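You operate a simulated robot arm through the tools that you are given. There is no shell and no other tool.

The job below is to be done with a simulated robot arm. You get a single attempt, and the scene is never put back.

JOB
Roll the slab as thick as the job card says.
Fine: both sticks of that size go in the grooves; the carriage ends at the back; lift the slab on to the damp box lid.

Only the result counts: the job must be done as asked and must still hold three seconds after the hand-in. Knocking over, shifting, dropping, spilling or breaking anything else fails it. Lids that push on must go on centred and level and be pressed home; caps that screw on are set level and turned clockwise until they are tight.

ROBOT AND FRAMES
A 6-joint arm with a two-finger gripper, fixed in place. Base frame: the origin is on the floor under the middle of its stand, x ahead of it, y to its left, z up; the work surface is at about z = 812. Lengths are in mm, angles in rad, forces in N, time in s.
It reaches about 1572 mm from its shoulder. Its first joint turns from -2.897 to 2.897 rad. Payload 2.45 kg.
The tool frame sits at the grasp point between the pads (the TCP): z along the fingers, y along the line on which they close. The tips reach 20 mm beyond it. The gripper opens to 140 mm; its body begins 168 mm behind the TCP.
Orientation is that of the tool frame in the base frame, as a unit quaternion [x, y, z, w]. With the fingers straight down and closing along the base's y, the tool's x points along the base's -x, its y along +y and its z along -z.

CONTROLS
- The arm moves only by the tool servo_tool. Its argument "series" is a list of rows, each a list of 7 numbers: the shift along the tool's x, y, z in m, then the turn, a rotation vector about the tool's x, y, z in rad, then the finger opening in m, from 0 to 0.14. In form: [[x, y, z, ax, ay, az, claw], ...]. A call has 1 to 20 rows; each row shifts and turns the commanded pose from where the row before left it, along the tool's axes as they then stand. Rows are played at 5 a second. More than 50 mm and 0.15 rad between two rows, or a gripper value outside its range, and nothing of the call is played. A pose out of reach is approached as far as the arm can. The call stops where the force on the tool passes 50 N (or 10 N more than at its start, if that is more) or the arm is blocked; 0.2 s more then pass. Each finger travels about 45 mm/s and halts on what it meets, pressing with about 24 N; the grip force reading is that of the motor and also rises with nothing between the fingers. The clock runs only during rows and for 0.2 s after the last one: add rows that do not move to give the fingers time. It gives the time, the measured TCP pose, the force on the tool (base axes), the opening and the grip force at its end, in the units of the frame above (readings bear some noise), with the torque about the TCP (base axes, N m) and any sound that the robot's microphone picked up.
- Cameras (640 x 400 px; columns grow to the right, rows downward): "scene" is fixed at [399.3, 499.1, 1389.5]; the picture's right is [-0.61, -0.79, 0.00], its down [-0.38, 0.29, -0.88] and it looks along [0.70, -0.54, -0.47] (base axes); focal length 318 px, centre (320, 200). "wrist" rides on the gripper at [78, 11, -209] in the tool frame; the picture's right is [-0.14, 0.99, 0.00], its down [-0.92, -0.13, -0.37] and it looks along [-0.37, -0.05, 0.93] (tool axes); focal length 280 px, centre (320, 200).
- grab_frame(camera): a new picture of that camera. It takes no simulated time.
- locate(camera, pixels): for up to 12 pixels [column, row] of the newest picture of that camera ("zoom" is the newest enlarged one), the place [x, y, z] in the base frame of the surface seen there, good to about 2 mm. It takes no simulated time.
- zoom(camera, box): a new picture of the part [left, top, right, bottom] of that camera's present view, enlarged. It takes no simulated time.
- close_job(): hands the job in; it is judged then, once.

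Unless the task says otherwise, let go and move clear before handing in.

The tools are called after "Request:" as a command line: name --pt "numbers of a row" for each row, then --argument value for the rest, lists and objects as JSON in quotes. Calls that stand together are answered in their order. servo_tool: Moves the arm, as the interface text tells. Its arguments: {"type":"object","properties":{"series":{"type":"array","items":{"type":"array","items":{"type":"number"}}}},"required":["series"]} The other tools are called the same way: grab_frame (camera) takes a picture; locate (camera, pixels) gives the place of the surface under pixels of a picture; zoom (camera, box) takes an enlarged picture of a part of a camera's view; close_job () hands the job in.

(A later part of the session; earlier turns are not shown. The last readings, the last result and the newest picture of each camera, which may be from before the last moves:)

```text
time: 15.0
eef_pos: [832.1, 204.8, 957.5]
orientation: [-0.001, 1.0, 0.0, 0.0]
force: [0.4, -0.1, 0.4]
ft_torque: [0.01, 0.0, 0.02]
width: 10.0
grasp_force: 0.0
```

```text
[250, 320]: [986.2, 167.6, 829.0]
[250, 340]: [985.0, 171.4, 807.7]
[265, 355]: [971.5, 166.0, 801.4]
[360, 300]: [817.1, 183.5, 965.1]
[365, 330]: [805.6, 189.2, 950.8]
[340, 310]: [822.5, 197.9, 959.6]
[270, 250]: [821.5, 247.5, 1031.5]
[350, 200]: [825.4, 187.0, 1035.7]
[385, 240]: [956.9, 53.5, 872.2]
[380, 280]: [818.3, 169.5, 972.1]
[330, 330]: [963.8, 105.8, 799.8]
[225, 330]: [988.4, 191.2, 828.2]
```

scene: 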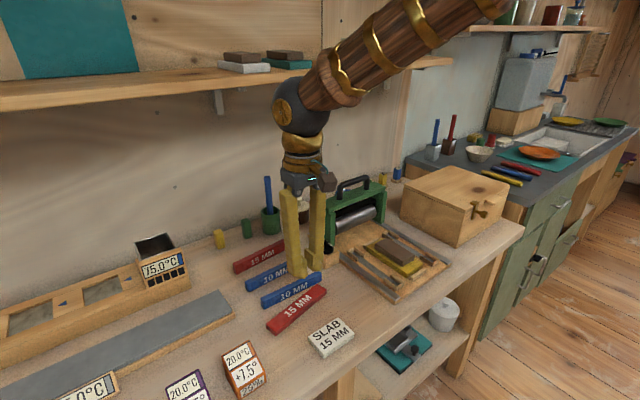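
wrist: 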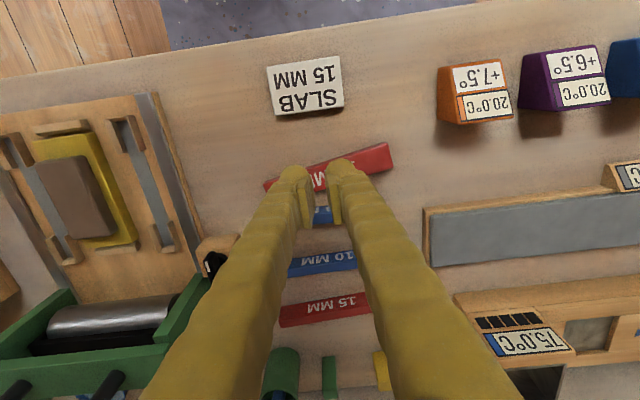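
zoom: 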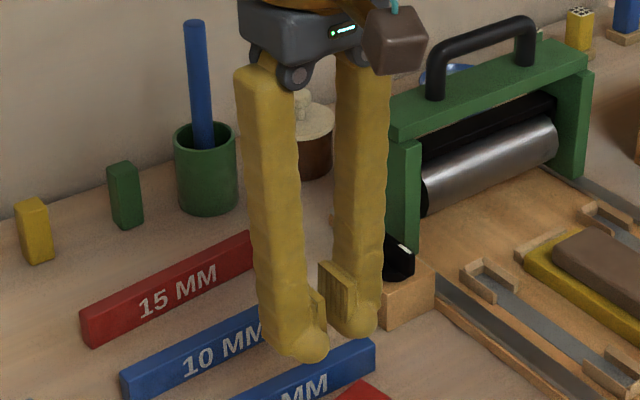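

The pads only reach from about TCP-12 to TCP+25, so that grip caught less than 10 mm of stick. This time I'll grip deeper at TCP z≈828, which still leaves the tips at about 820, just above the rails, when the stick is set down. First I'll rise, open and yaw to measure the stick's new pose.

Request:
servo_tool --pt "0 0 -0.025 0 0 0 0.14" --pt "0 0 -0.025 0 0 0 0.14" --pt "0 0 0 0 0 0.1428 0.14" --pt "0 0 0 0 0 0.1428 0.14" --pt "0 0 0 0 0 0.1428 0.14" --pt "0 0 0 0 0 0.1428 0.14" --pt "0 0 0 0 0 0.1428 0.14" --pt "0 0 0 0 0 0.1428 0.14" --pt "0 0 0 0 0 0.1428 0.14" --pt "0 0 0 0 0 0.1428 0.14" --pt "0 0 0 0 0 0.1428 0.14" --pt "0 0 0 0 0 0.1428 0.14" --pt "0 0 0 0 0 0.1428 0.14" --pt "0 0 0 0 0 0 0.14"

Request:
grab_frame --camera "wrist"

Request:
zoom --camera "wrist" --box '[260, 60, 420, 220]'

Request:
zoom --camera "scene" --box '[250, 270, 350, 350]'

```text
time: 18.0
eef_pos: [833.5, 206.2, 1008.3]
orientation: [0.708, 0.706, 0.001, 0.0]
force: [-0.4, 0.0, -0.9]
ft_torque: [0.01, 0.0, 0.01]
width: 139.8
grasp_force: 0.1
```

```text
taken
```

wrist: 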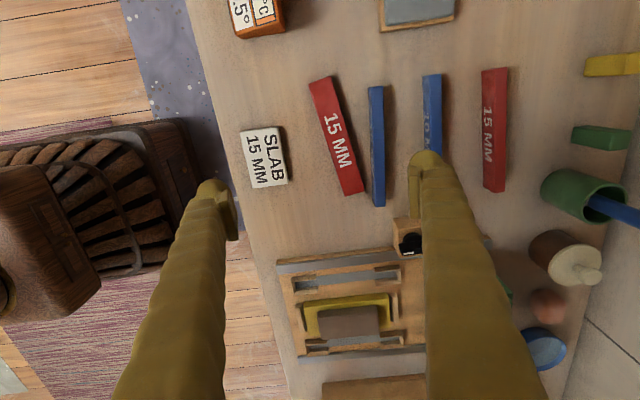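

```text
2.50 times, centred on (340, 140) of wrist
```

zoom: 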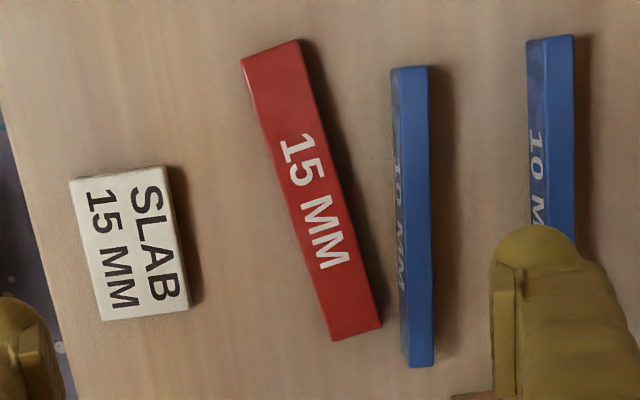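

```text
5.00 times, centred on (300, 310) of scene
```

zoom: 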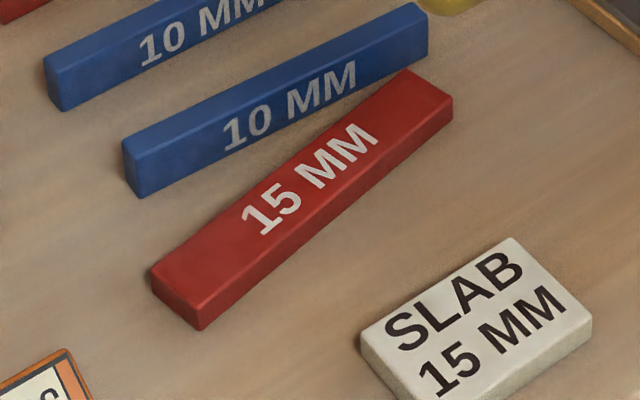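

The stick actually fell over: it now lies flat with its label up, z≈800-814, and the blue sticks haven't moved. I'll zoom in on the pad of the far finger to see exactly where the gripping face is before I choose how to recover.

Request:
zoom --camera "scene" --box '[250, 150, 350, 280]'

Request:
zoom --camera "scene" --box '[260, 180, 310, 245]'

Request:
locate --camera "zoom" --pixels '[[250, 200], [300, 200], [250, 250], [300, 250], [350, 250], [250, 300], [300, 300], [350, 300], [250, 340], [300, 340], [250, 370], [300, 370]]'

Request:
locate --camera "wrist" --pixels '[[312, 85], [330, 80], [320, 120], [340, 120], [340, 180], [358, 180], [346, 194], [364, 190], [330, 100], [345, 150]]'

```text
3.08 times, centred on (300, 215) of scene
```

zoom: 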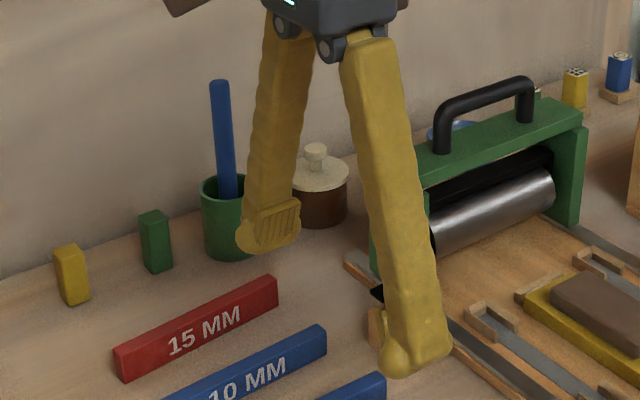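

```text
6.15 times, centred on (285, 212) of scene
```

zoom: 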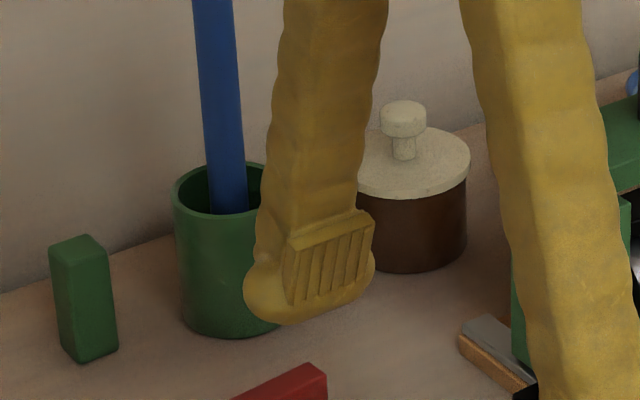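

```text
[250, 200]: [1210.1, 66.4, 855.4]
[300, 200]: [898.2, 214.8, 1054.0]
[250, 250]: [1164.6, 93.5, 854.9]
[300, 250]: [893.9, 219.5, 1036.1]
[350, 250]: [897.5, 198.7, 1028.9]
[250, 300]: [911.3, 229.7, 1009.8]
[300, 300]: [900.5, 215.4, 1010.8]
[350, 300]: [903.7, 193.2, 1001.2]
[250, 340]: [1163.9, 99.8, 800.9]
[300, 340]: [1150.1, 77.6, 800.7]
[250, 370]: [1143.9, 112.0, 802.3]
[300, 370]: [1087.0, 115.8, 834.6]
```

```text
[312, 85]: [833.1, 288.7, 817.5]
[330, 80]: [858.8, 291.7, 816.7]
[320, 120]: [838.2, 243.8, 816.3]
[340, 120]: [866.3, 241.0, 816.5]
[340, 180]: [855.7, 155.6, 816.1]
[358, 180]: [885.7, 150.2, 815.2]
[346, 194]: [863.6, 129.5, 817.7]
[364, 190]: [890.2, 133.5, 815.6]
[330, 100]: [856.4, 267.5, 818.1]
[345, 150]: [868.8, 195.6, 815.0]
```

The stick lies flat with its top at z≈816 and its long axis from about (846,290) to (877,131). The pad face seems to sit mostly above the TCP, so I'll measure its lower edge in finer detail.

Request:
zoom --camera "scene" --box '[274, 208, 296, 236]'

Request:
locate --camera "zoom" --pixels '[[250, 150], [300, 150], [350, 150], [250, 200], [300, 200], [350, 200], [250, 250], [300, 250], [350, 250], [250, 300], [300, 300], [350, 300]]'

Request:
locate --camera "zoom" --pixels '[[200, 150], [400, 150], [200, 200], [400, 200], [200, 250], [400, 250], [200, 300], [400, 300], [200, 340], [300, 340], [400, 340], [300, 370]]'

```text
14.29 times, centred on (285, 222) of scene
```

zoom: 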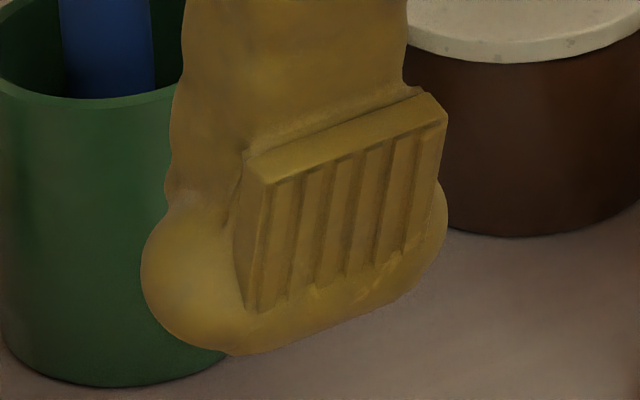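

```text
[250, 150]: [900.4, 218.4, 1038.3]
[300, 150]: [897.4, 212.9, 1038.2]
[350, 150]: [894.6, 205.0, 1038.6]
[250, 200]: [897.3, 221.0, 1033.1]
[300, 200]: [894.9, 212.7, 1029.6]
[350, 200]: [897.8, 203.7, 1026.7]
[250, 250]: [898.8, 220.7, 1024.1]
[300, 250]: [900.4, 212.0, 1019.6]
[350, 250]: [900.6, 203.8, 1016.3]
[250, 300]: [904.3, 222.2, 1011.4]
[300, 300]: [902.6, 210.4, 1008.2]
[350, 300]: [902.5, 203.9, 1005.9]
```

```text
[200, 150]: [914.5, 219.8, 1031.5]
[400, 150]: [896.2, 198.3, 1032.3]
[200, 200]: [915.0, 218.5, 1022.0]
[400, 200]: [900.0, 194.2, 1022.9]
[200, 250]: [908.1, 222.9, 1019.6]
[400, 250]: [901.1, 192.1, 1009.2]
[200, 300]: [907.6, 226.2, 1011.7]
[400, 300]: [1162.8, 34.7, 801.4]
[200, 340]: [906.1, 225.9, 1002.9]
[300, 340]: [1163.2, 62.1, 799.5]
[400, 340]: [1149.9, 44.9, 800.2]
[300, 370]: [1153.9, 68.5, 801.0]
```

The pads tilt as they open, and near the closed position they reach only about 10 mm past the TCP, so the first grip was too shallow. I can stand the fallen stick up by dragging it until one end overhangs the table's front edge. Then I grip its 15 mm thickness with the tool horizontal and tilt the tool back to vertical. I'll map the free space first.

Request:
locate --camera "wrist" --pixels '[[241, 131], [277, 126], [288, 184], [252, 189], [237, 37], [283, 28], [275, 5], [383, 30], [371, 88], [385, 86], [374, 206], [386, 206]]'

Request:
locate --camera "wrist" --pixels '[[215, 110], [205, 75], [195, 30], [232, 185], [255, 260], [270, 310], [285, 370], [180, 140], [130, 200], [60, 230], [278, 262], [400, 222]]'

Request:
locate --camera "scene" --pixels '[[300, 385], [340, 370], [380, 340], [420, 305], [460, 275], [230, 365], [268, 375], [250, 345], [225, 350], [320, 345], [300, 360], [280, 350]]'

```text
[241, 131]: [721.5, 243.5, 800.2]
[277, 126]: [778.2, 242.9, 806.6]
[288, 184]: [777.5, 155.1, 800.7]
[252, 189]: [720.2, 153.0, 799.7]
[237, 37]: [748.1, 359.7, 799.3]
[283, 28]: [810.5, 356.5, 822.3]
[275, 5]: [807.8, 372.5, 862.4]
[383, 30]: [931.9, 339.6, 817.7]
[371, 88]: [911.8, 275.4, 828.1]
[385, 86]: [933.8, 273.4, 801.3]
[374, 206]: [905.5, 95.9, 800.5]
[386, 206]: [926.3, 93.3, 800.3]
```

```text
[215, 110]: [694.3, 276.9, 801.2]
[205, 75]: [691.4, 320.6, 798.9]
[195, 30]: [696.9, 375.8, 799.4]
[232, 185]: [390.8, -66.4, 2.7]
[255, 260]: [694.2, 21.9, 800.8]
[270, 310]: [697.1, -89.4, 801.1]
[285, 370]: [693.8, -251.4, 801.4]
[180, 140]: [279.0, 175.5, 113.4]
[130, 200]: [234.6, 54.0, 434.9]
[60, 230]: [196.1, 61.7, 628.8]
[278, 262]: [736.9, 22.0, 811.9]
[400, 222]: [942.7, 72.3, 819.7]
```

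```text
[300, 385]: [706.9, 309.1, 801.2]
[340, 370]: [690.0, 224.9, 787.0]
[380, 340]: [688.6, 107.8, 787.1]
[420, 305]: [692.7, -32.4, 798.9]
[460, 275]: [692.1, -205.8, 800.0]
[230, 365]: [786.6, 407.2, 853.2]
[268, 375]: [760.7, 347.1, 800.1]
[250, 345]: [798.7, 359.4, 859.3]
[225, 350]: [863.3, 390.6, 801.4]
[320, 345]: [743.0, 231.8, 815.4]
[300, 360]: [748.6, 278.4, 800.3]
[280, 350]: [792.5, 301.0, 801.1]
```

The table's front edge is at x≈692, the card covers x 721-778 / y 153-243, and the corridor at y 25-150 is free. I'll turn the tool so its x axis points along the stick toward -y. The later drag will then rotate it back to yaw 0 with the camera on the robot's side.

Request:
servo_tool --pt "0 0 0 0 0 -0.1428 0.14" --pt "0 0 0 0 0 -0.1428 0.14" --pt "0 0 0 0 0 -0.1428 0.14" --pt "0 0 0 0 0 -0.1428 0.14" --pt "0 0 0 0 0 -0.1428 0.14" --pt "0 0 0 0 0 -0.1428 0.14" --pt "0 0 0 0 0 -0.1428 0.14" --pt "0 0 0 0 0 -0.1428 0.14" --pt "0 0 0 0 0 -0.1428 0.14" --pt "0 0 0 0 0 -0.1428 0.14" --pt "0 0 0 0 0 -0.1428 0.14" --pt "0 0 0 0 0 -0.1428 0.14" --pt "0 0 0 0 0 -0.1428 0.14" --pt "0 0 0 0 0 -0.1428 0.14" --pt "0 0 0 0 0 -0.1428 0.14" --pt "0 0 0 0 0 -0.1428 0.14" --pt "0 0 0 0 0 -0.1428 0.14" --pt "0 0 0 0 0 -0.1428 0.14" --pt "0 0 0 0 0 -0.1428 0.14" --pt "0 0 0 0 0 -0.1428 0.14"

Request:
servo_tool --pt "0 0 0 0 0 -0.1428 0.14" --pt "0 0 0 0 0 -0.1428 0.14" --pt "0 0 0 0 0 -0.1428 0.14" --pt "0 0 0 0 0 -0.05 0.14" --pt "0 0 0 0 0 0 0.14"

Request:
grab_frame --camera "wrist"

```text
time: 22.2
eef_pos: [833.7, 204.5, 1006.0]
orientation: [-0.6, 0.8, 0.0, 0.0]
force: [-0.7, 0.3, -1.0]
ft_torque: [-0.03, -0.01, 0.03]
width: 140.2
grasp_force: 0.1
```

```text
time: 23.4
eef_pos: [832.7, 204.8, 1006.8]
orientation: [0.771, -0.636, 0.0, -0.001]
force: [-0.4, -0.8, 0.1]
ft_torque: [0.0, -0.06, -0.03]
width: 139.9
grasp_force: 0.0
```

```text
taken
```

wrist: 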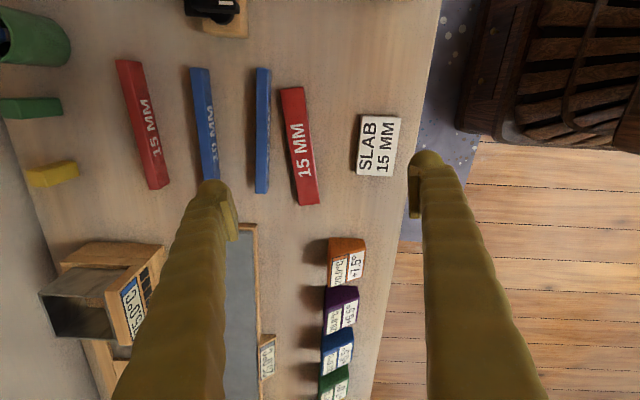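

The tool x axis now points along (0.19, -0.98). I'll measure the fallen stick precisely from here.

Request:
zoom --camera "wrist" --box '[235, 60, 345, 215]'

Request:
zoom --camera "wrist" --box '[250, 75, 340, 131]'

Request:
locate --camera "zoom" --pixels '[[225, 110], [245, 95], [300, 85], [360, 85], [230, 200], [240, 200], [320, 200], [385, 200], [400, 200], [100, 200], [130, 200], [300, 300]]'

Request:
zoom --camera "wrist" --box '[250, 155, 340, 211]'

Request:
locate --camera "zoom" --pixels '[[285, 200], [300, 200], [380, 200], [460, 200], [475, 200], [340, 345], [400, 340], [470, 330], [100, 200], [130, 200], [100, 270], [320, 320]]'

```text
2.58 times, centred on (290, 138) of wrist
```

zoom: 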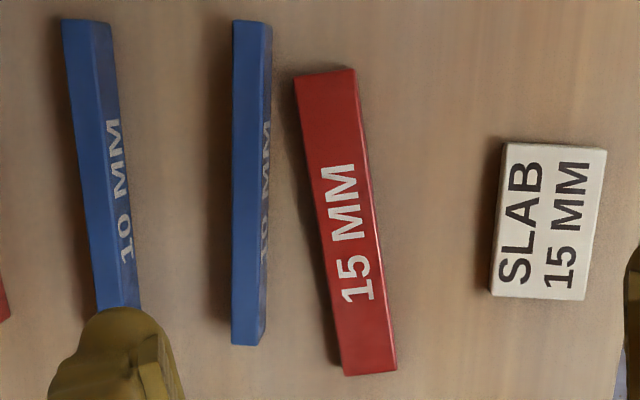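

```text
7.11 times, centred on (295, 103) of wrist
```

zoom: 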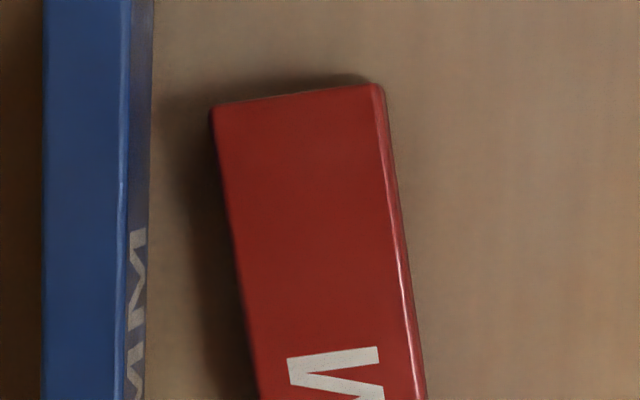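

```text
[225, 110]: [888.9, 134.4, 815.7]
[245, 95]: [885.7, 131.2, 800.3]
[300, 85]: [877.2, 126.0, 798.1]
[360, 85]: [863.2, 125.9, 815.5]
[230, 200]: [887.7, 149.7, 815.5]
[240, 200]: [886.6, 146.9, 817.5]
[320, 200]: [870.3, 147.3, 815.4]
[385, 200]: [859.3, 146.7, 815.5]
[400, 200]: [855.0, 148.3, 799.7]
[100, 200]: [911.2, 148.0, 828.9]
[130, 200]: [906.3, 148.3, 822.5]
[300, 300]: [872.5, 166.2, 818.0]
```

```text
7.11 times, centred on (295, 183) of wrist
```

zoom: 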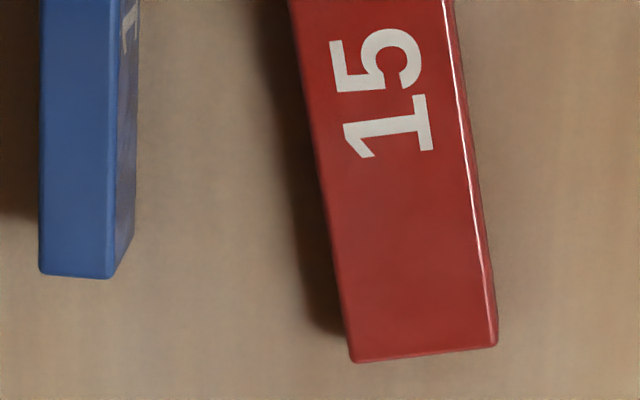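

```text
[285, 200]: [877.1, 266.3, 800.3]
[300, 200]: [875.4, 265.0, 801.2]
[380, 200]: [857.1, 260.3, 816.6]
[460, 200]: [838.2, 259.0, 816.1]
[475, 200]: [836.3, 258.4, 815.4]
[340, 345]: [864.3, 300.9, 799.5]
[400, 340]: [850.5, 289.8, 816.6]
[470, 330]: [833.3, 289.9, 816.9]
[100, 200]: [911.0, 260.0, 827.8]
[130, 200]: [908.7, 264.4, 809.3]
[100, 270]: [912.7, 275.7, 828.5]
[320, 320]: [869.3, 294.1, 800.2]
```

The stick is centred at about (861,211) with its top at 815, and the blue neighbour's face is at x≈906. I'll grip it 45 mm from the centre toward its far end with a narrow 43 mm opening, and stop at z≈860 to check.

Request:
servo_tool --pt "-0.0228 -0.015 0 0 0 0 0.0435" --pt "-0.0227 -0.0149 0 0 0 0 0.0435" --pt "0 0 0 0 0 0 0.0435" --pt "0 0 0 0 0 0 0.0435" --pt "0 0 0 0 0 0 0.0435" --pt "0 0 0 0 0 0 0.0435" --pt "0 0 0.04 0 0 0 0.0435" --pt "0 0 0.04 0 0 0 0.0435" --pt "0 0 0.04 0 0 0 0.0435" --pt "0 0 0.026 0 0 0 0.0435" --pt "0 0 0 0 0 0 0.0435"

Request:
grab_frame --camera "wrist"

Request:
zoom --camera "wrist" --box '[220, 60, 400, 260]'

Request:
zoom --camera "scene" --box '[230, 220, 350, 350]'

```text
time: 25.8
eef_pos: [854.6, 256.1, 861.1]
orientation: [0.772, -0.636, 0.0, 0.0]
force: [-0.3, 0.6, 0.6]
ft_torque: [0.01, 0.0, 0.0]
width: 43.5
grasp_force: 0.0
```

```text
taken
```

wrist: 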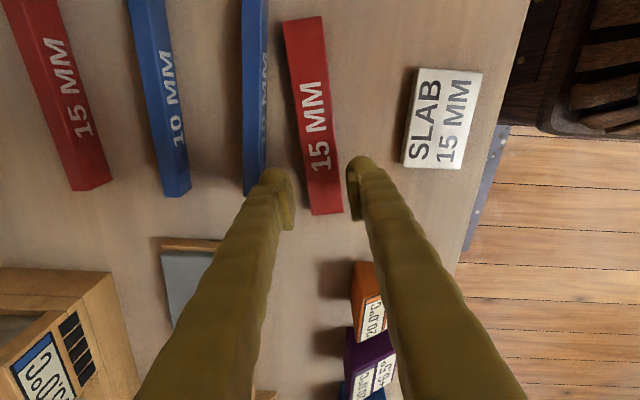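

```text
2.00 times, centred on (310, 160) of wrist
```

zoom: 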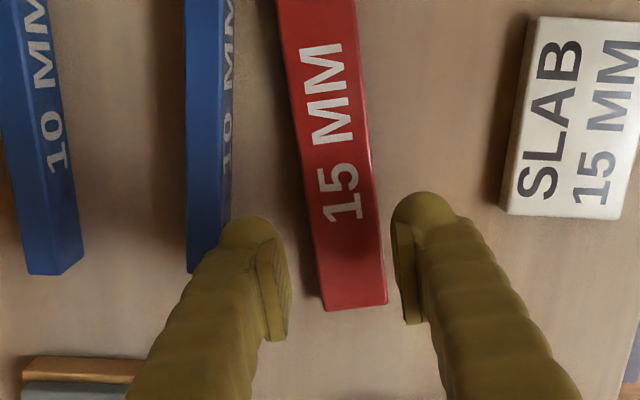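

```text
3.08 times, centred on (290, 285) of scene
```

zoom: 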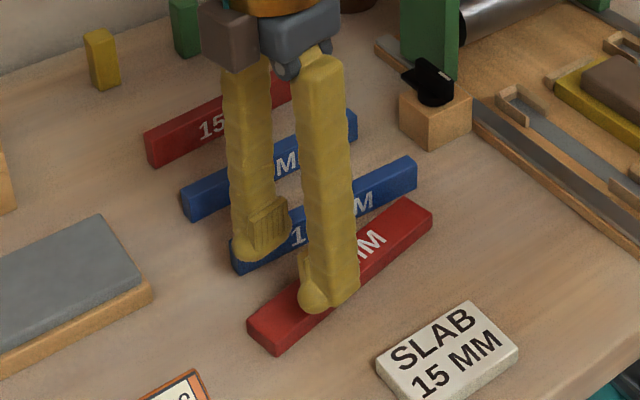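

Request:
locate --camera "zoom" --pixels '[[300, 200], [350, 200]]'

Request:
locate --camera "wrist" --pixels '[[311, 180], [330, 180], [338, 180], [322, 180], [302, 160], [332, 160], [320, 205], [338, 205], [258, 180], [245, 190], [278, 175], [265, 175]]'

Request:
zoom --camera "wrist" --box '[240, 150, 400, 250]'

Request:
locate --camera "zoom" --pixels '[[100, 90], [80, 110], [60, 130], [120, 75], [150, 100], [190, 150], [200, 250], [440, 80], [470, 60], [500, 100], [430, 150], [460, 250]]'

```text
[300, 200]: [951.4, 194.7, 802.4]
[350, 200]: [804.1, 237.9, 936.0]
```

```text
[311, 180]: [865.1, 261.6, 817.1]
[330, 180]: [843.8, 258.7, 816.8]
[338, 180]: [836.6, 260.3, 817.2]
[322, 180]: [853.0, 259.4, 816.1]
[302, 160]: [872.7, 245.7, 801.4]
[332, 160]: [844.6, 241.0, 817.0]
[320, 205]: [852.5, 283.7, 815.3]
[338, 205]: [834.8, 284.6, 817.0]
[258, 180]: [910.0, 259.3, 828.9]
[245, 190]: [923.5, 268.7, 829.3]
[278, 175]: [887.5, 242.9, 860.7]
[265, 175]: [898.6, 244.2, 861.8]
```

```text
4.00 times, centred on (320, 200) of wrist
```

zoom: 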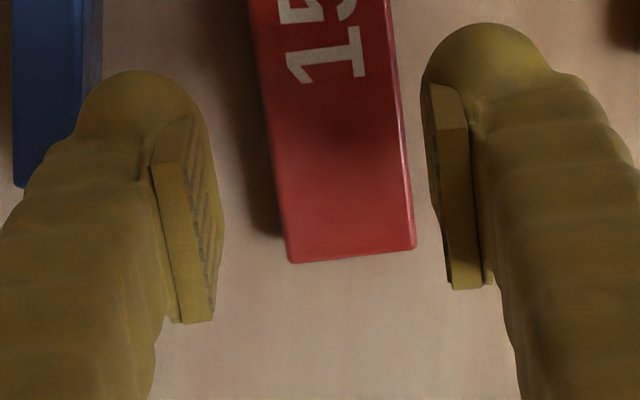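

```text
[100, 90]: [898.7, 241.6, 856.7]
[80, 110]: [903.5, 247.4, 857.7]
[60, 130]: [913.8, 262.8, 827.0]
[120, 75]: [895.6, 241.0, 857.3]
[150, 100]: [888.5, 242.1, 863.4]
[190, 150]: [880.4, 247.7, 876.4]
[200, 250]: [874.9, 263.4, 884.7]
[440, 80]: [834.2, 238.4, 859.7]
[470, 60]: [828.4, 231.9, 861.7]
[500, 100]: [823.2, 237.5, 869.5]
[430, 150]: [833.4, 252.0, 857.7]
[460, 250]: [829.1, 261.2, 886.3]
```

The outer bulb of the left finger reads x≈904, and the blue stick's face is at about 906, which is too tight. I'll shift 3.5 mm toward -x and narrow slightly, then descend most of the way.

Request:
servo_tool --pt "0 0.0035 0 0 0 0 0.042" --pt "0 0 0 0 0 0 0.042" --pt "0 0 0.01 0 0 0 0.042" --pt "0 0 0.01 0 0 0 0.042" --pt "0 0 0.005 0 0 0 0.042" --pt "0 0 0 0 0 0 0.042"

Request:
grab_frame --camera "wrist"

Request:
zoom --camera "wrist" --box '[240, 150, 400, 250]'

Request:
locate --camera "zoom" --pixels '[[100, 90], [80, 110], [70, 130], [60, 110], [40, 110], [270, 150], [290, 150], [420, 150], [400, 150], [440, 100], [190, 150], [215, 180]]'

Request:
zoom --camera "scene" --box '[240, 250, 330, 340]'

```text
time: 27.2
eef_pos: [849.2, 254.6, 835.6]
orientation: [0.771, -0.636, 0.0, 0.0]
force: [-0.1, 0.5, 0.2]
ft_torque: [0.0, 0.0, 0.02]
width: 42.1
grasp_force: 0.1
```

```text
taken
```

wrist: 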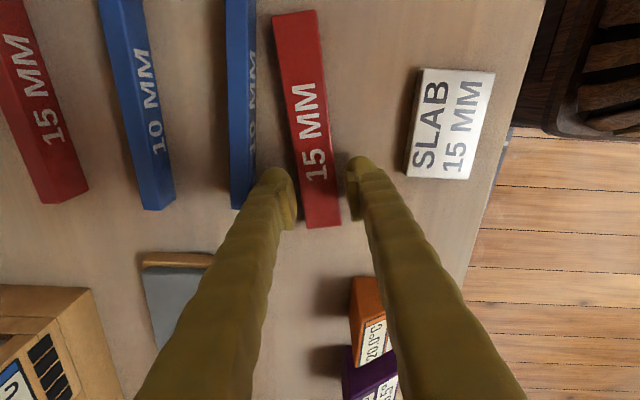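

```text
4.00 times, centred on (320, 200) of wrist
```

zoom: 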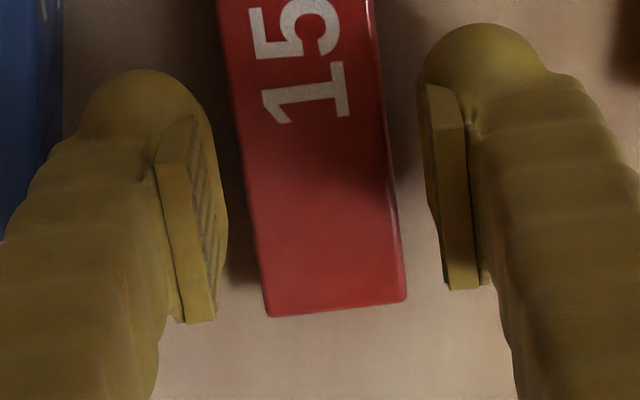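

```text
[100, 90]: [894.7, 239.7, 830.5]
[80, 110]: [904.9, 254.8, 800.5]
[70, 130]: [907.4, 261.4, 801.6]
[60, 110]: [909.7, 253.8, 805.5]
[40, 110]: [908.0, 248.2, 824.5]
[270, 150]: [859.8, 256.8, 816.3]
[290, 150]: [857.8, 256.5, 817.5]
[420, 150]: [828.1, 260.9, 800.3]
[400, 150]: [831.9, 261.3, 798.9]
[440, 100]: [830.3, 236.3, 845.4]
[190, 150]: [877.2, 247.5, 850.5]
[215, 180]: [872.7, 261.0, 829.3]
```

```text
4.44 times, centred on (285, 295) of scene
```

zoom: 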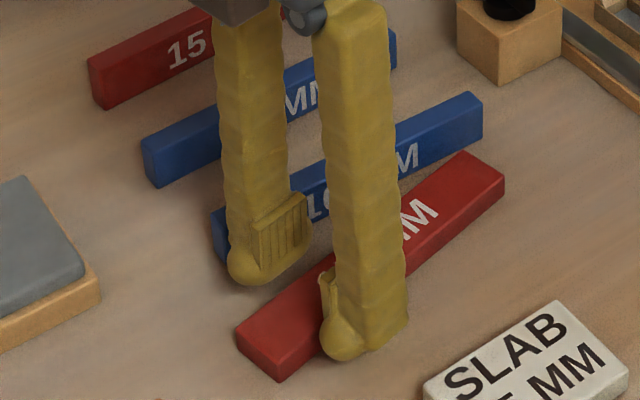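

There is now clear table between the finger and the blue stick (zoom (80,110) reads the table at x≈905). I'll finish the descent to z≈821 and close on the stick.

Request:
servo_tool --pt "0 0 0.006 0 0 0 0.042" --pt "0 0 0.005 0 0 0 0.042" --pt "0 0 0.0035 0 0 0 0.042" --pt "0 0 0 0 0 0 0.042"

Request:
servo_tool --pt "0 0 0 0 0 0 0.036" --pt "0 0 0 0 0 0 0.03" --pt "0 0 0 0 0 0 0.025" --pt "0 0 0 0 0 0 0.025" --pt "0 0 0 0 0 0 0.025"

Request:
grab_frame --camera "wrist"

Request:
zoom --camera "scene" --box '[240, 250, 330, 340]'

```text
time: 28.2
eef_pos: [849.8, 255.1, 820.8]
orientation: [0.771, -0.637, 0.001, 0.0]
force: [-0.1, 0.8, 0.1]
ft_torque: [0.0, -0.03, 0.04]
width: 42.1
grasp_force: 0.2
```

```text
time: 29.4
eef_pos: [850.2, 255.4, 821.4]
orientation: [0.772, -0.636, 0.0, 0.0]
force: [-0.3, 0.4, -0.5]
ft_torque: [0.03, -0.01, -0.01]
width: 31.7
grasp_force: 24.2
```

```text
taken
```

wrist: 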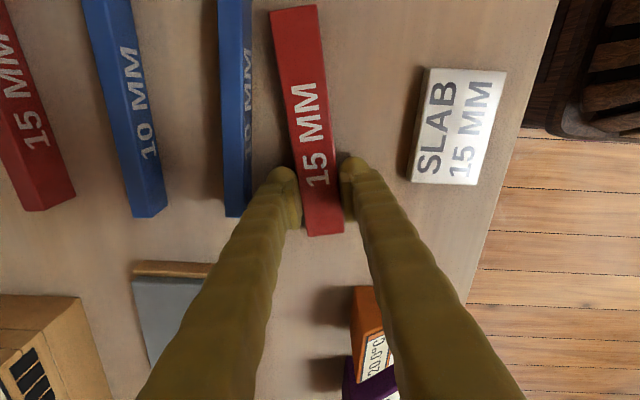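

```text
4.44 times, centred on (285, 295) of scene
```

zoom: 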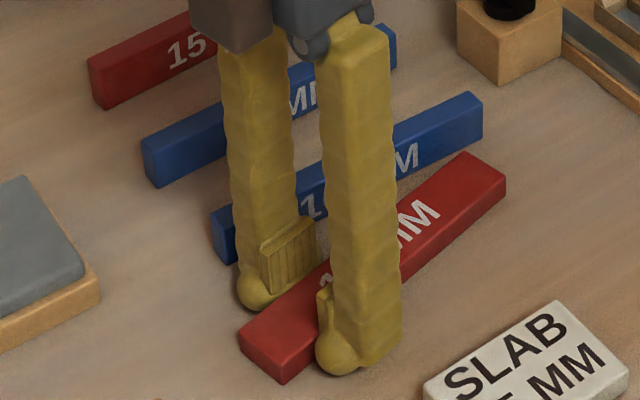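

The stick is held (width 31.7, 24 N) and still lies flat on the table. I'll drag it about 80 mm toward -y along its own line, keeping it on the surface.

Request:
servo_tool --pt "0.00974 0.00299 0 0 0 0 0.025" --pt "0.00974 0.00299 0 0 0 0 0.025" --pt "0.00974 0.00299 0 0 0 0 0.025" --pt "0.00974 0.00299 0 0 0 0 0.025" --pt "0.00974 0.00299 0 0 0 0 0.025" --pt "0.00974 0.00299 0 0 0 0 0.025" --pt "0.00974 0.00299 0 0 0 0 0.025" --pt "0.00974 0.00299 0 0 0 0 0.025" --pt "0 0 0 0 0 0 0.025"

Request:
grab_frame --camera "wrist"

Request:
grab_frame --camera "scene"

```text
time: 31.4
eef_pos: [841.1, 174.7, 821.7]
orientation: [0.772, -0.636, -0.001, 0.0]
force: [2.8, 0.5, 4.3]
ft_torque: [0.02, -0.03, -0.02]
width: 31.5
grasp_force: 23.9
```

```text
taken
```

wrist: 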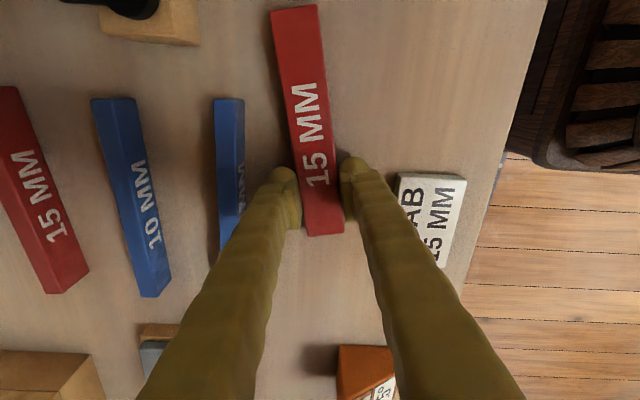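

```text
taken
```

scene: 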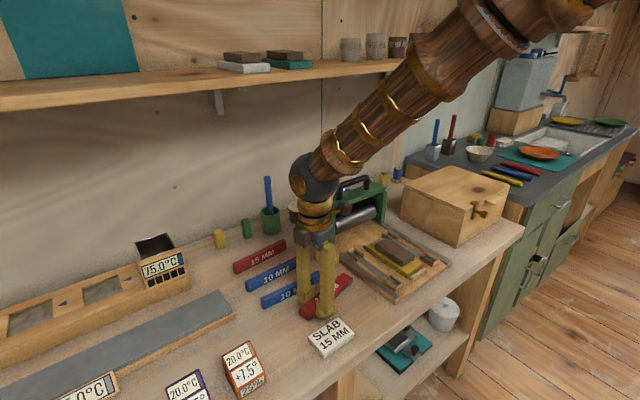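

The drag works with the stick flat and in grip, and the sideways force is only about 3 N. Next I'll rotate the stick clockwise while sliding it into the free corridor between the board and the card. Halfway through I'll stop and check.

Request:
servo_tool --pt "0.0023 0.0004 0 0 0 0.1309 0.025" --pt "0.0023 0.0001 0 0 0 0.1309 0.025" --pt "0.0038 0.0001 0 0 0 0.1396 0.025" --pt "0.0038 -0.0004 0 0 0 0.1396 0.025" --pt "0.00655 -0.00015 0 0 0 0.1091 0.025" --pt "0.0065 -0.00086 0 0 0 0.1091 0.025" --pt "0.00797 -0.00247 0 0 0 0.1091 0.025" --pt "0.00766 -0.00332 0 0 0 0.1091 0.025" --pt "0 0 0 0 0 0 0.025"

Request:
grab_frame --camera "wrist"

Request:
zoom --camera "scene" --box '[240, 230, 400, 370]'

```text
time: 33.4
eef_pos: [831.4, 132.6, 820.9]
orientation: [-0.382, 0.924, 0.0, 0.0]
force: [-0.9, 0.3, 4.6]
ft_torque: [0.0, -0.01, 0.02]
width: 31.6
grasp_force: 24.4
```

```text
taken
```

wrist: 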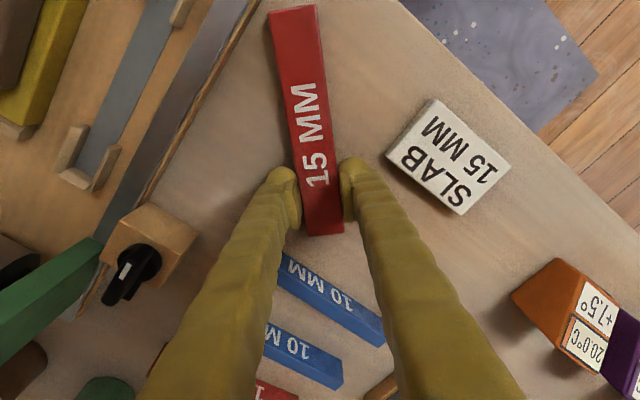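

```text
2.86 times, centred on (320, 300) of scene
```

zoom: 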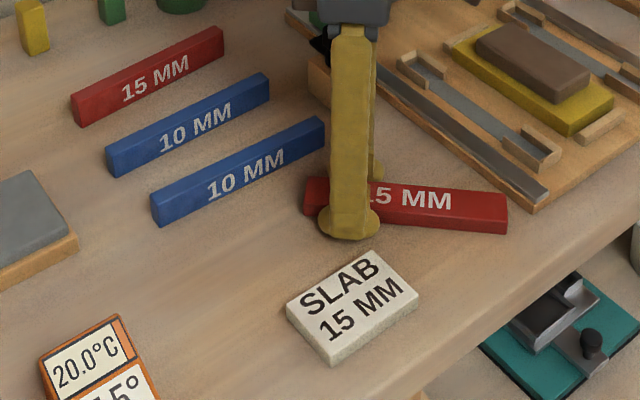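

Request:
locate --camera "wrist" --pixels '[[434, 99], [386, 157], [460, 214], [512, 163], [385, 160], [458, 212], [345, 200], [352, 165], [270, 10], [315, 8], [150, 190], [255, 5]]'

Request:
zoom --camera "scene" --box '[300, 280, 360, 330]'

Request:
locate --camera "zoom" --pixels '[[250, 200], [280, 235], [300, 240], [330, 230], [225, 240], [330, 300], [430, 330], [400, 280], [280, 250], [310, 250], [350, 250], [360, 200]]'

```text
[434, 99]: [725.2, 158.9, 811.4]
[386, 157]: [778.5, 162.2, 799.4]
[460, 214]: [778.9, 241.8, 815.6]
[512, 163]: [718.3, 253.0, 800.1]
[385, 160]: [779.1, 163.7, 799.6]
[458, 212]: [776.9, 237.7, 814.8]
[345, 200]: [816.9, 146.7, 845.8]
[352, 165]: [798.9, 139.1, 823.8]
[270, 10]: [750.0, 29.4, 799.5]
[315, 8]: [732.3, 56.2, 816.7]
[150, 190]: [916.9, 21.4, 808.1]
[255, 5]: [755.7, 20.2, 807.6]
```

```text
8.00 times, centred on (330, 305) of scene
```

zoom: 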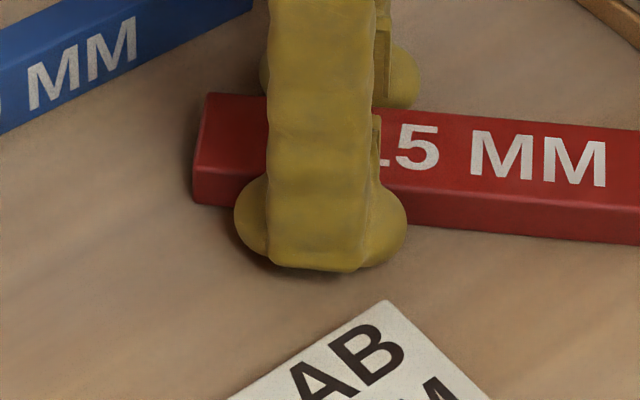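

```text
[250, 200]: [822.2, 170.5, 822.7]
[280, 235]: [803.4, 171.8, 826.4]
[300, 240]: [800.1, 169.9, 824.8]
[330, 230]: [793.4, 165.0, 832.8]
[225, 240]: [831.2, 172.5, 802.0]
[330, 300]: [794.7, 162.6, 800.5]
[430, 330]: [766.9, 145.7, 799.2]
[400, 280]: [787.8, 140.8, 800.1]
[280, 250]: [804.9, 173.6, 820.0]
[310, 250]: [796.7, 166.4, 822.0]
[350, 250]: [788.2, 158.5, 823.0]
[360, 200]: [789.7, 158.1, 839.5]
```

Everything is undisturbed so far. The card's nearest corner is (778,158), and the finger's outer face is 49 mm from the TCP, so I'll swing about 4 mm wider. Then I'll finish the rotation to lay the stick along x, overhanging the front edge.

Request:
servo_tool --pt "0.01131 -0.00566 0 0 0 0.1091 0.025" --pt "0.01092 -0.00098 0 0 0 0.1091 0.025" --pt "0.00974 -0.00079 0 0 0 0.1091 0.025" --pt "0.0096 -0.00184 0 0 0 0.1091 0.025" --pt "0.01147 0.00066 0 0 0 0.0873 0.025" --pt "0.01148 -0.00034 0 0 0 0.0873 0.025" --pt "0.0105 -0.00109 0 0 0 0.0873 0.025" --pt "0.01036 -0.002 0 0 0 0.0873 0.025" --pt "0 0 0 0 0 0 0.025"

Request:
grab_frame --camera "wrist"

Request:
zoom --camera "scene" --box '[280, 230, 440, 390]'

```text
time: 35.4
eef_pos: [761.7, 89.1, 820.0]
orientation: [0.0, 1.0, 0.0, 0.0]
force: [0.2, -0.4, 0.2]
ft_torque: [0.0, -0.03, -0.01]
width: 31.5
grasp_force: 24.0
```

```text
taken
```

wrist: 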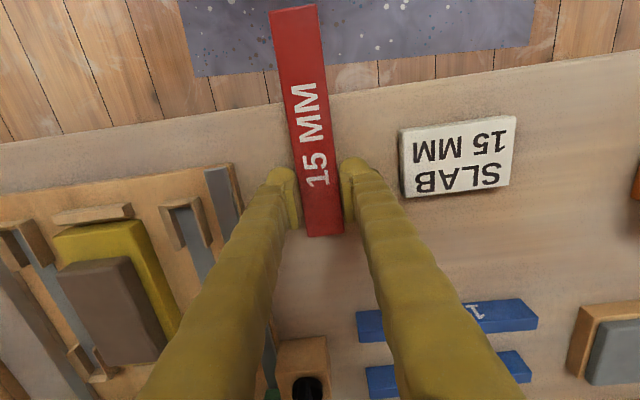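

```text
2.50 times, centred on (360, 310) of scene
```

zoom: 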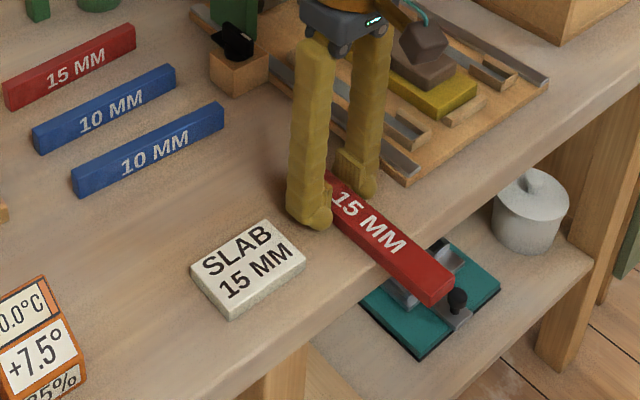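

The stick now lies along x and hangs over the front edge (wrist pixels (270,8)-(345,237)). I'll measure its overhang, then release and back straight up.

Request:
locate --camera "wrist" --pixels '[[272, 15], [318, 12], [295, 10], [283, 100], [328, 95], [270, 105], [340, 90], [310, 170], [312, 230], [305, 130], [290, 50], [335, 50]]'

Request:
servo_tool --pt "0 0 0 0 0 0 0.036" --pt "0 0 0 0 0 0 0.042" --pt "0 0 0 0 0 0 0.042" --pt "0 0 -0.01 0 0 0 0.042" --pt "0 0 -0.02 0 0 0 0.042" --pt "0 0 -0.03 0 0 0 0.042" --pt "0 0 -0.04 0 0 0 0.042" --pt "0 0 -0.04 0 0 0 0.042" --pt "0 0 -0.04 0 0 0 0.042" --pt "0 0 0 0 0 0 0.042"

Request:
grab_frame --camera "wrist"

Request:
zoom --camera "scene" --box '[280, 230, 440, 390]'

```text
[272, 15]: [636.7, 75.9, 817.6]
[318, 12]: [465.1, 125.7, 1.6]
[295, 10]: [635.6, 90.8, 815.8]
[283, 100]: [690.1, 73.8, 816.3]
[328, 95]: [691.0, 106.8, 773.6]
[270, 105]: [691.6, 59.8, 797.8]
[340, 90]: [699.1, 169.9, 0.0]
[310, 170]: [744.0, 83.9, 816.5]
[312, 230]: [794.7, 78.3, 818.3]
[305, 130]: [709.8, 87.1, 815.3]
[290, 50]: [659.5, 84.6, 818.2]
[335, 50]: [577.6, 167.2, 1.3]
```

```text
time: 37.6
eef_pos: [762.6, 88.0, 1002.4]
orientation: [0.001, 1.0, 0.0, -0.001]
force: [-0.5, 0.2, 0.0]
ft_torque: [-0.02, -0.02, 0.01]
width: 42.2
grasp_force: 0.0
```

```text
taken
```

wrist: 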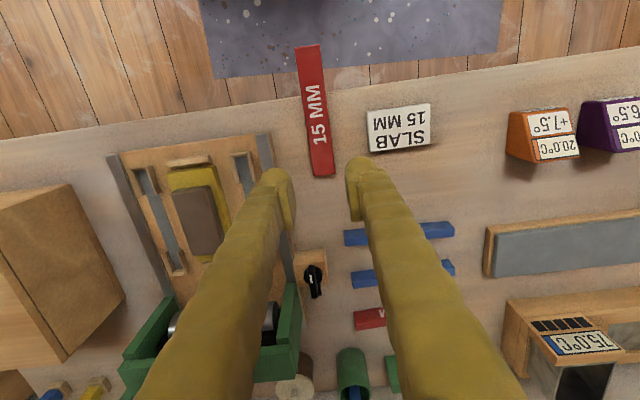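

```text
2.50 times, centred on (360, 310) of scene
```

zoom: 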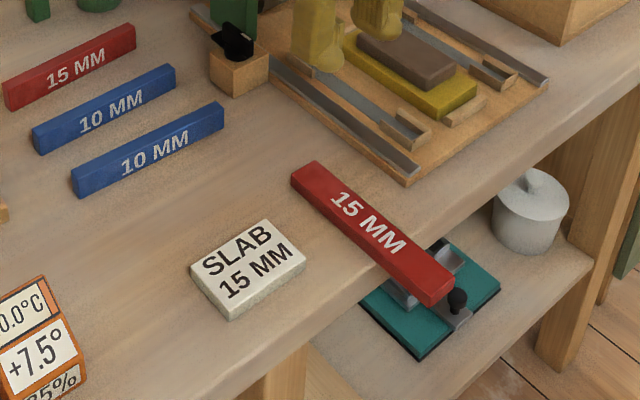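

The stick stayed put: x≈634-804, y≈73-107, overhanging by about 57 mm. Next I'll bring the tool out in front of the table and pitch it 30°, then roll it to a horizontal heading of (0.5, 0.87, 0). This happens well above the surface so I can check the posture.

Request:
servo_tool --pt "0.0284 -0.0176 0 0 0 0 0.042" --pt "0.0284 -0.0176 0 0 0 0 0.042" --pt "0.0284 -0.0176 0 0 0 0 0.042" --pt "0.0284 -0.0176 0 0 0 0 0.042" --pt "0.0284 -0.0176 0 0 0 0 0.042" --pt "0 0 0 0 -0.1309 0 0.042" --pt "0 0 0 0 -0.1309 0 0.042" --pt "0 0 0 0 -0.1309 0 0.042" --pt "0 0 0 0 -0.1309 0 0.042" --pt "0 0 0 0 0 0 0.042"

Request:
servo_tool --pt "0 0 0 -0.1237 0 0.0714 0.042" --pt "0 0 0 -0.1237 0 0.0714 0.042" --pt "0 0 0 -0.1237 0 0.0714 0.042" --pt "0 0 0 -0.1237 0 0.0714 0.042" --pt "0 0 0 -0.1237 0 0.0714 0.042" --pt "0 0 0 0 0 0 0.042"

Request:
grab_frame --camera "scene"

Request:
grab_frame --camera "wrist"

```text
time: 39.8
eef_pos: [619.8, 2.5, 1004.0]
orientation: [0.001, 0.966, 0.0, 0.26]
force: [0.5, -0.2, -0.7]
ft_torque: [0.0, 0.0, 0.02]
width: 42.2
grasp_force: 0.0
```

```text
time: 41.2
eef_pos: [619.7, 1.9, 1001.9]
orientation: [0.091, 0.905, 0.338, 0.242]
force: [0.2, 0.8, -0.3]
ft_torque: [0.0, 0.02, 0.03]
width: 41.8
grasp_force: 0.0
```

```text
taken
```

scene: 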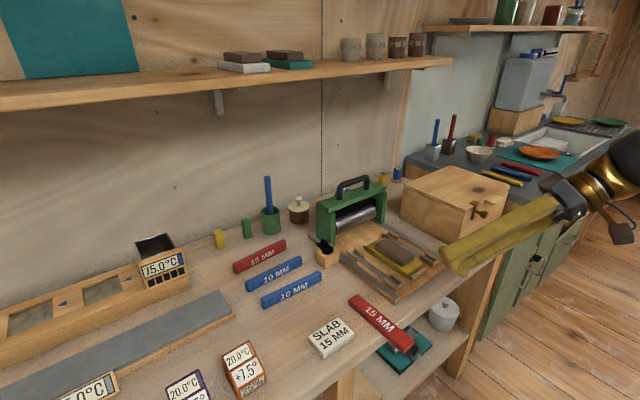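

```text
taken
```

wrist: 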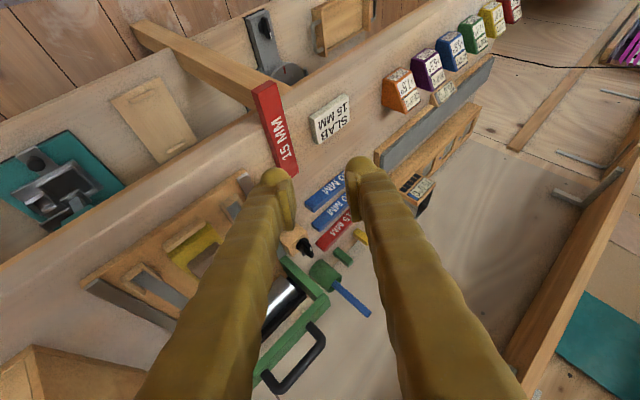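

The posture works, and the gripper now comes from the -y side. I'll continue the roll to horizontal.

Request:
servo_tool --pt "0 0 0 -0.1237 0 0.0714 0.042" --pt "0 0 0 -0.1237 0 0.0714 0.042" --pt "0 0 0 -0.1237 0 0.0714 0.042" --pt "0 0 0 -0.1237 0 0.0714 0.042" --pt "0 0 0 -0.1237 0 0.0714 0.042" --pt "0 0 0 -0.1237 0 0.0714 0.042" --pt "0 0 0 0 0 0 0.042"

Request:
grab_frame --camera "scene"

Request:
grab_frame --camera "wrist"

```text
time: 42.8
eef_pos: [621.4, 1.3, 1001.1]
orientation: [0.183, 0.682, 0.684, 0.183]
force: [0.0, 0.2, 0.4]
ft_torque: [-0.01, -0.04, 0.0]
width: 41.9
grasp_force: 0.0
```

```text
taken
```

scene: 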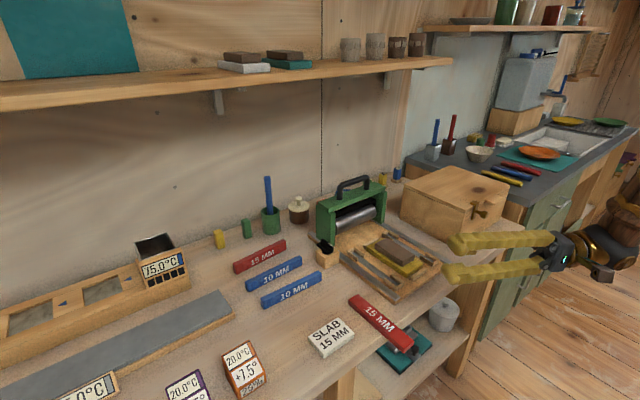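

```text
taken
```

wrist: 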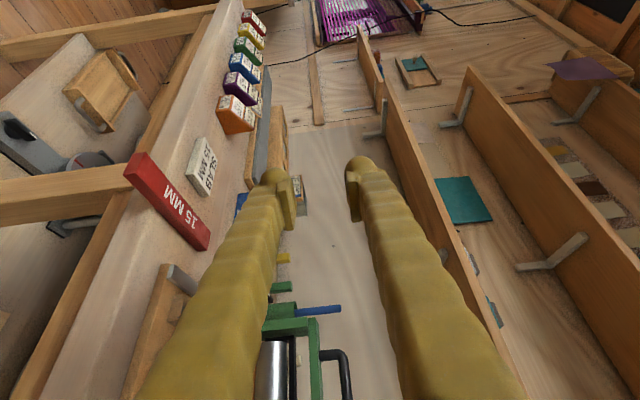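

The tool is now horizontal, with heading (0.50, 0.87, 0.00) and its closing axis vertical. I'll measure the overhanging end of the stick precisely before the approach.

Request:
zoom --camera "wrist" --box '[110, 140, 220, 260]'

Request:
locate --camera "zoom" --pixels '[[110, 75], [75, 110], [140, 120], [110, 150], [180, 200], [230, 180], [190, 150], [300, 330], [95, 140], [160, 220], [220, 260], [120, 60]]'

Request:
zoom --camera "scene" --box '[335, 285, 435, 365]'

Request:
locate --camera "zoom" --pixels '[[90, 80], [150, 65], [200, 150], [260, 130], [360, 330], [370, 350], [480, 310], [410, 350], [300, 200], [330, 330], [250, 260], [430, 300]]'

```text
3.33 times, centred on (165, 200) of wrist
```

zoom: 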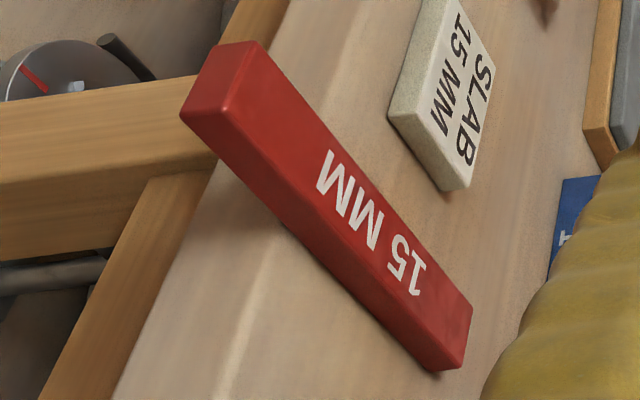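

```text
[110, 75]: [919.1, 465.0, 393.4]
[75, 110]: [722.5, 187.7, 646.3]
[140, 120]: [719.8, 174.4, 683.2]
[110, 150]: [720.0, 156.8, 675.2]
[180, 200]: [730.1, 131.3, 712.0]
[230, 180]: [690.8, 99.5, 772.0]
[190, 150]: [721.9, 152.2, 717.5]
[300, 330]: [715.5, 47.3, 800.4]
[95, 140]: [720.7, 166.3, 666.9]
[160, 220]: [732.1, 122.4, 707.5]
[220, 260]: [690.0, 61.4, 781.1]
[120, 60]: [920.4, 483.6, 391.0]
```

```text
5.00 times, centred on (385, 325) of scene
```

zoom: 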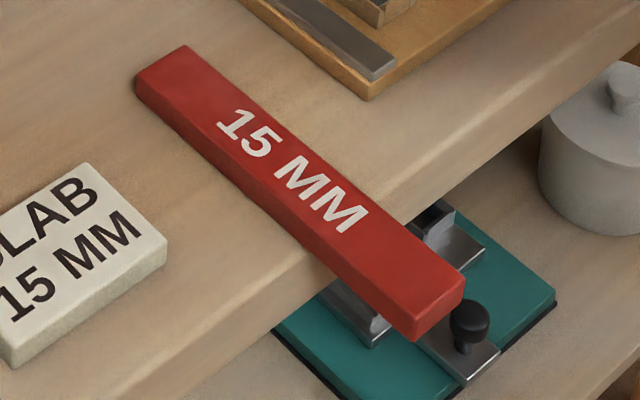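

```text
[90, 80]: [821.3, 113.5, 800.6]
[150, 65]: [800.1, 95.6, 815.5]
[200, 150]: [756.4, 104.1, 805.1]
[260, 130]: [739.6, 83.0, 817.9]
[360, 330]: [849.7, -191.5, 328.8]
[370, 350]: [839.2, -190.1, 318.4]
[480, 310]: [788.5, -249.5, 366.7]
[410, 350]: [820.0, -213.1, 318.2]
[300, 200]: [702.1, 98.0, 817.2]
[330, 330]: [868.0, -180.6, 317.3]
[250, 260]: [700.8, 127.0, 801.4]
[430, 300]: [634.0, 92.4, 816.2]
```

Request:
locate --camera "zoom" --pixels '[[440, 270], [430, 262], [420, 253], [390, 285], [370, 272], [400, 297], [415, 306], [455, 285], [410, 270], [425, 320], [445, 305], [375, 205]]'

Request:
zoom --camera "wrist" --box '[120, 145, 160, 185]'

Request:
locate --camera "zoom" --pixels '[[320, 100], [250, 140], [350, 150], [320, 220], [300, 180], [400, 220], [380, 280], [450, 260], [430, 320], [480, 180], [520, 250], [260, 160]]'

```text
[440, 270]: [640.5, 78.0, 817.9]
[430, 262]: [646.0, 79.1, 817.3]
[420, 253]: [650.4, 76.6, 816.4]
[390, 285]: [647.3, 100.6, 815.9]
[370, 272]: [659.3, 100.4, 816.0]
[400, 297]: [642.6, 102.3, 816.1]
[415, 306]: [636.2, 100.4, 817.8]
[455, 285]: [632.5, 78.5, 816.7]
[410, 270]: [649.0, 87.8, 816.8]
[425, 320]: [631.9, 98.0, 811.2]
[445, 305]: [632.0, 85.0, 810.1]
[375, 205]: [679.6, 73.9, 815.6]
```

```text
10.00 times, centred on (140, 165) of wrist
```

zoom: 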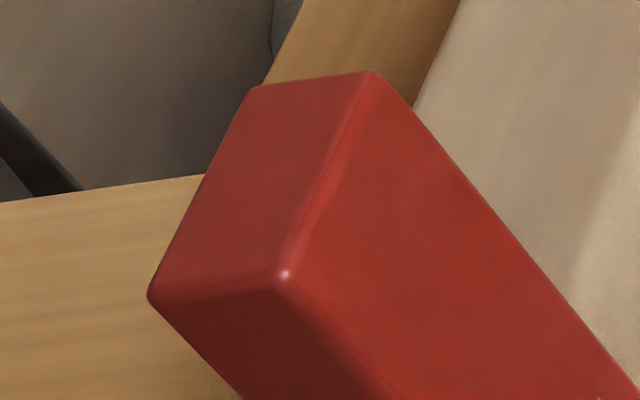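

```text
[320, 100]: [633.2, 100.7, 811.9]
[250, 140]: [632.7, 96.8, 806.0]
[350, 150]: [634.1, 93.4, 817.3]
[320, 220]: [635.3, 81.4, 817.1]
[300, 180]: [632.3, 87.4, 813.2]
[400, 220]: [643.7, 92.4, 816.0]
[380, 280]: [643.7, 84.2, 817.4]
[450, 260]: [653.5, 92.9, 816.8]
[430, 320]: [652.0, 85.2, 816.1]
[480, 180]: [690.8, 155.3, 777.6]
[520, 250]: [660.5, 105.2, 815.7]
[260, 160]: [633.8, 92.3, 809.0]
```

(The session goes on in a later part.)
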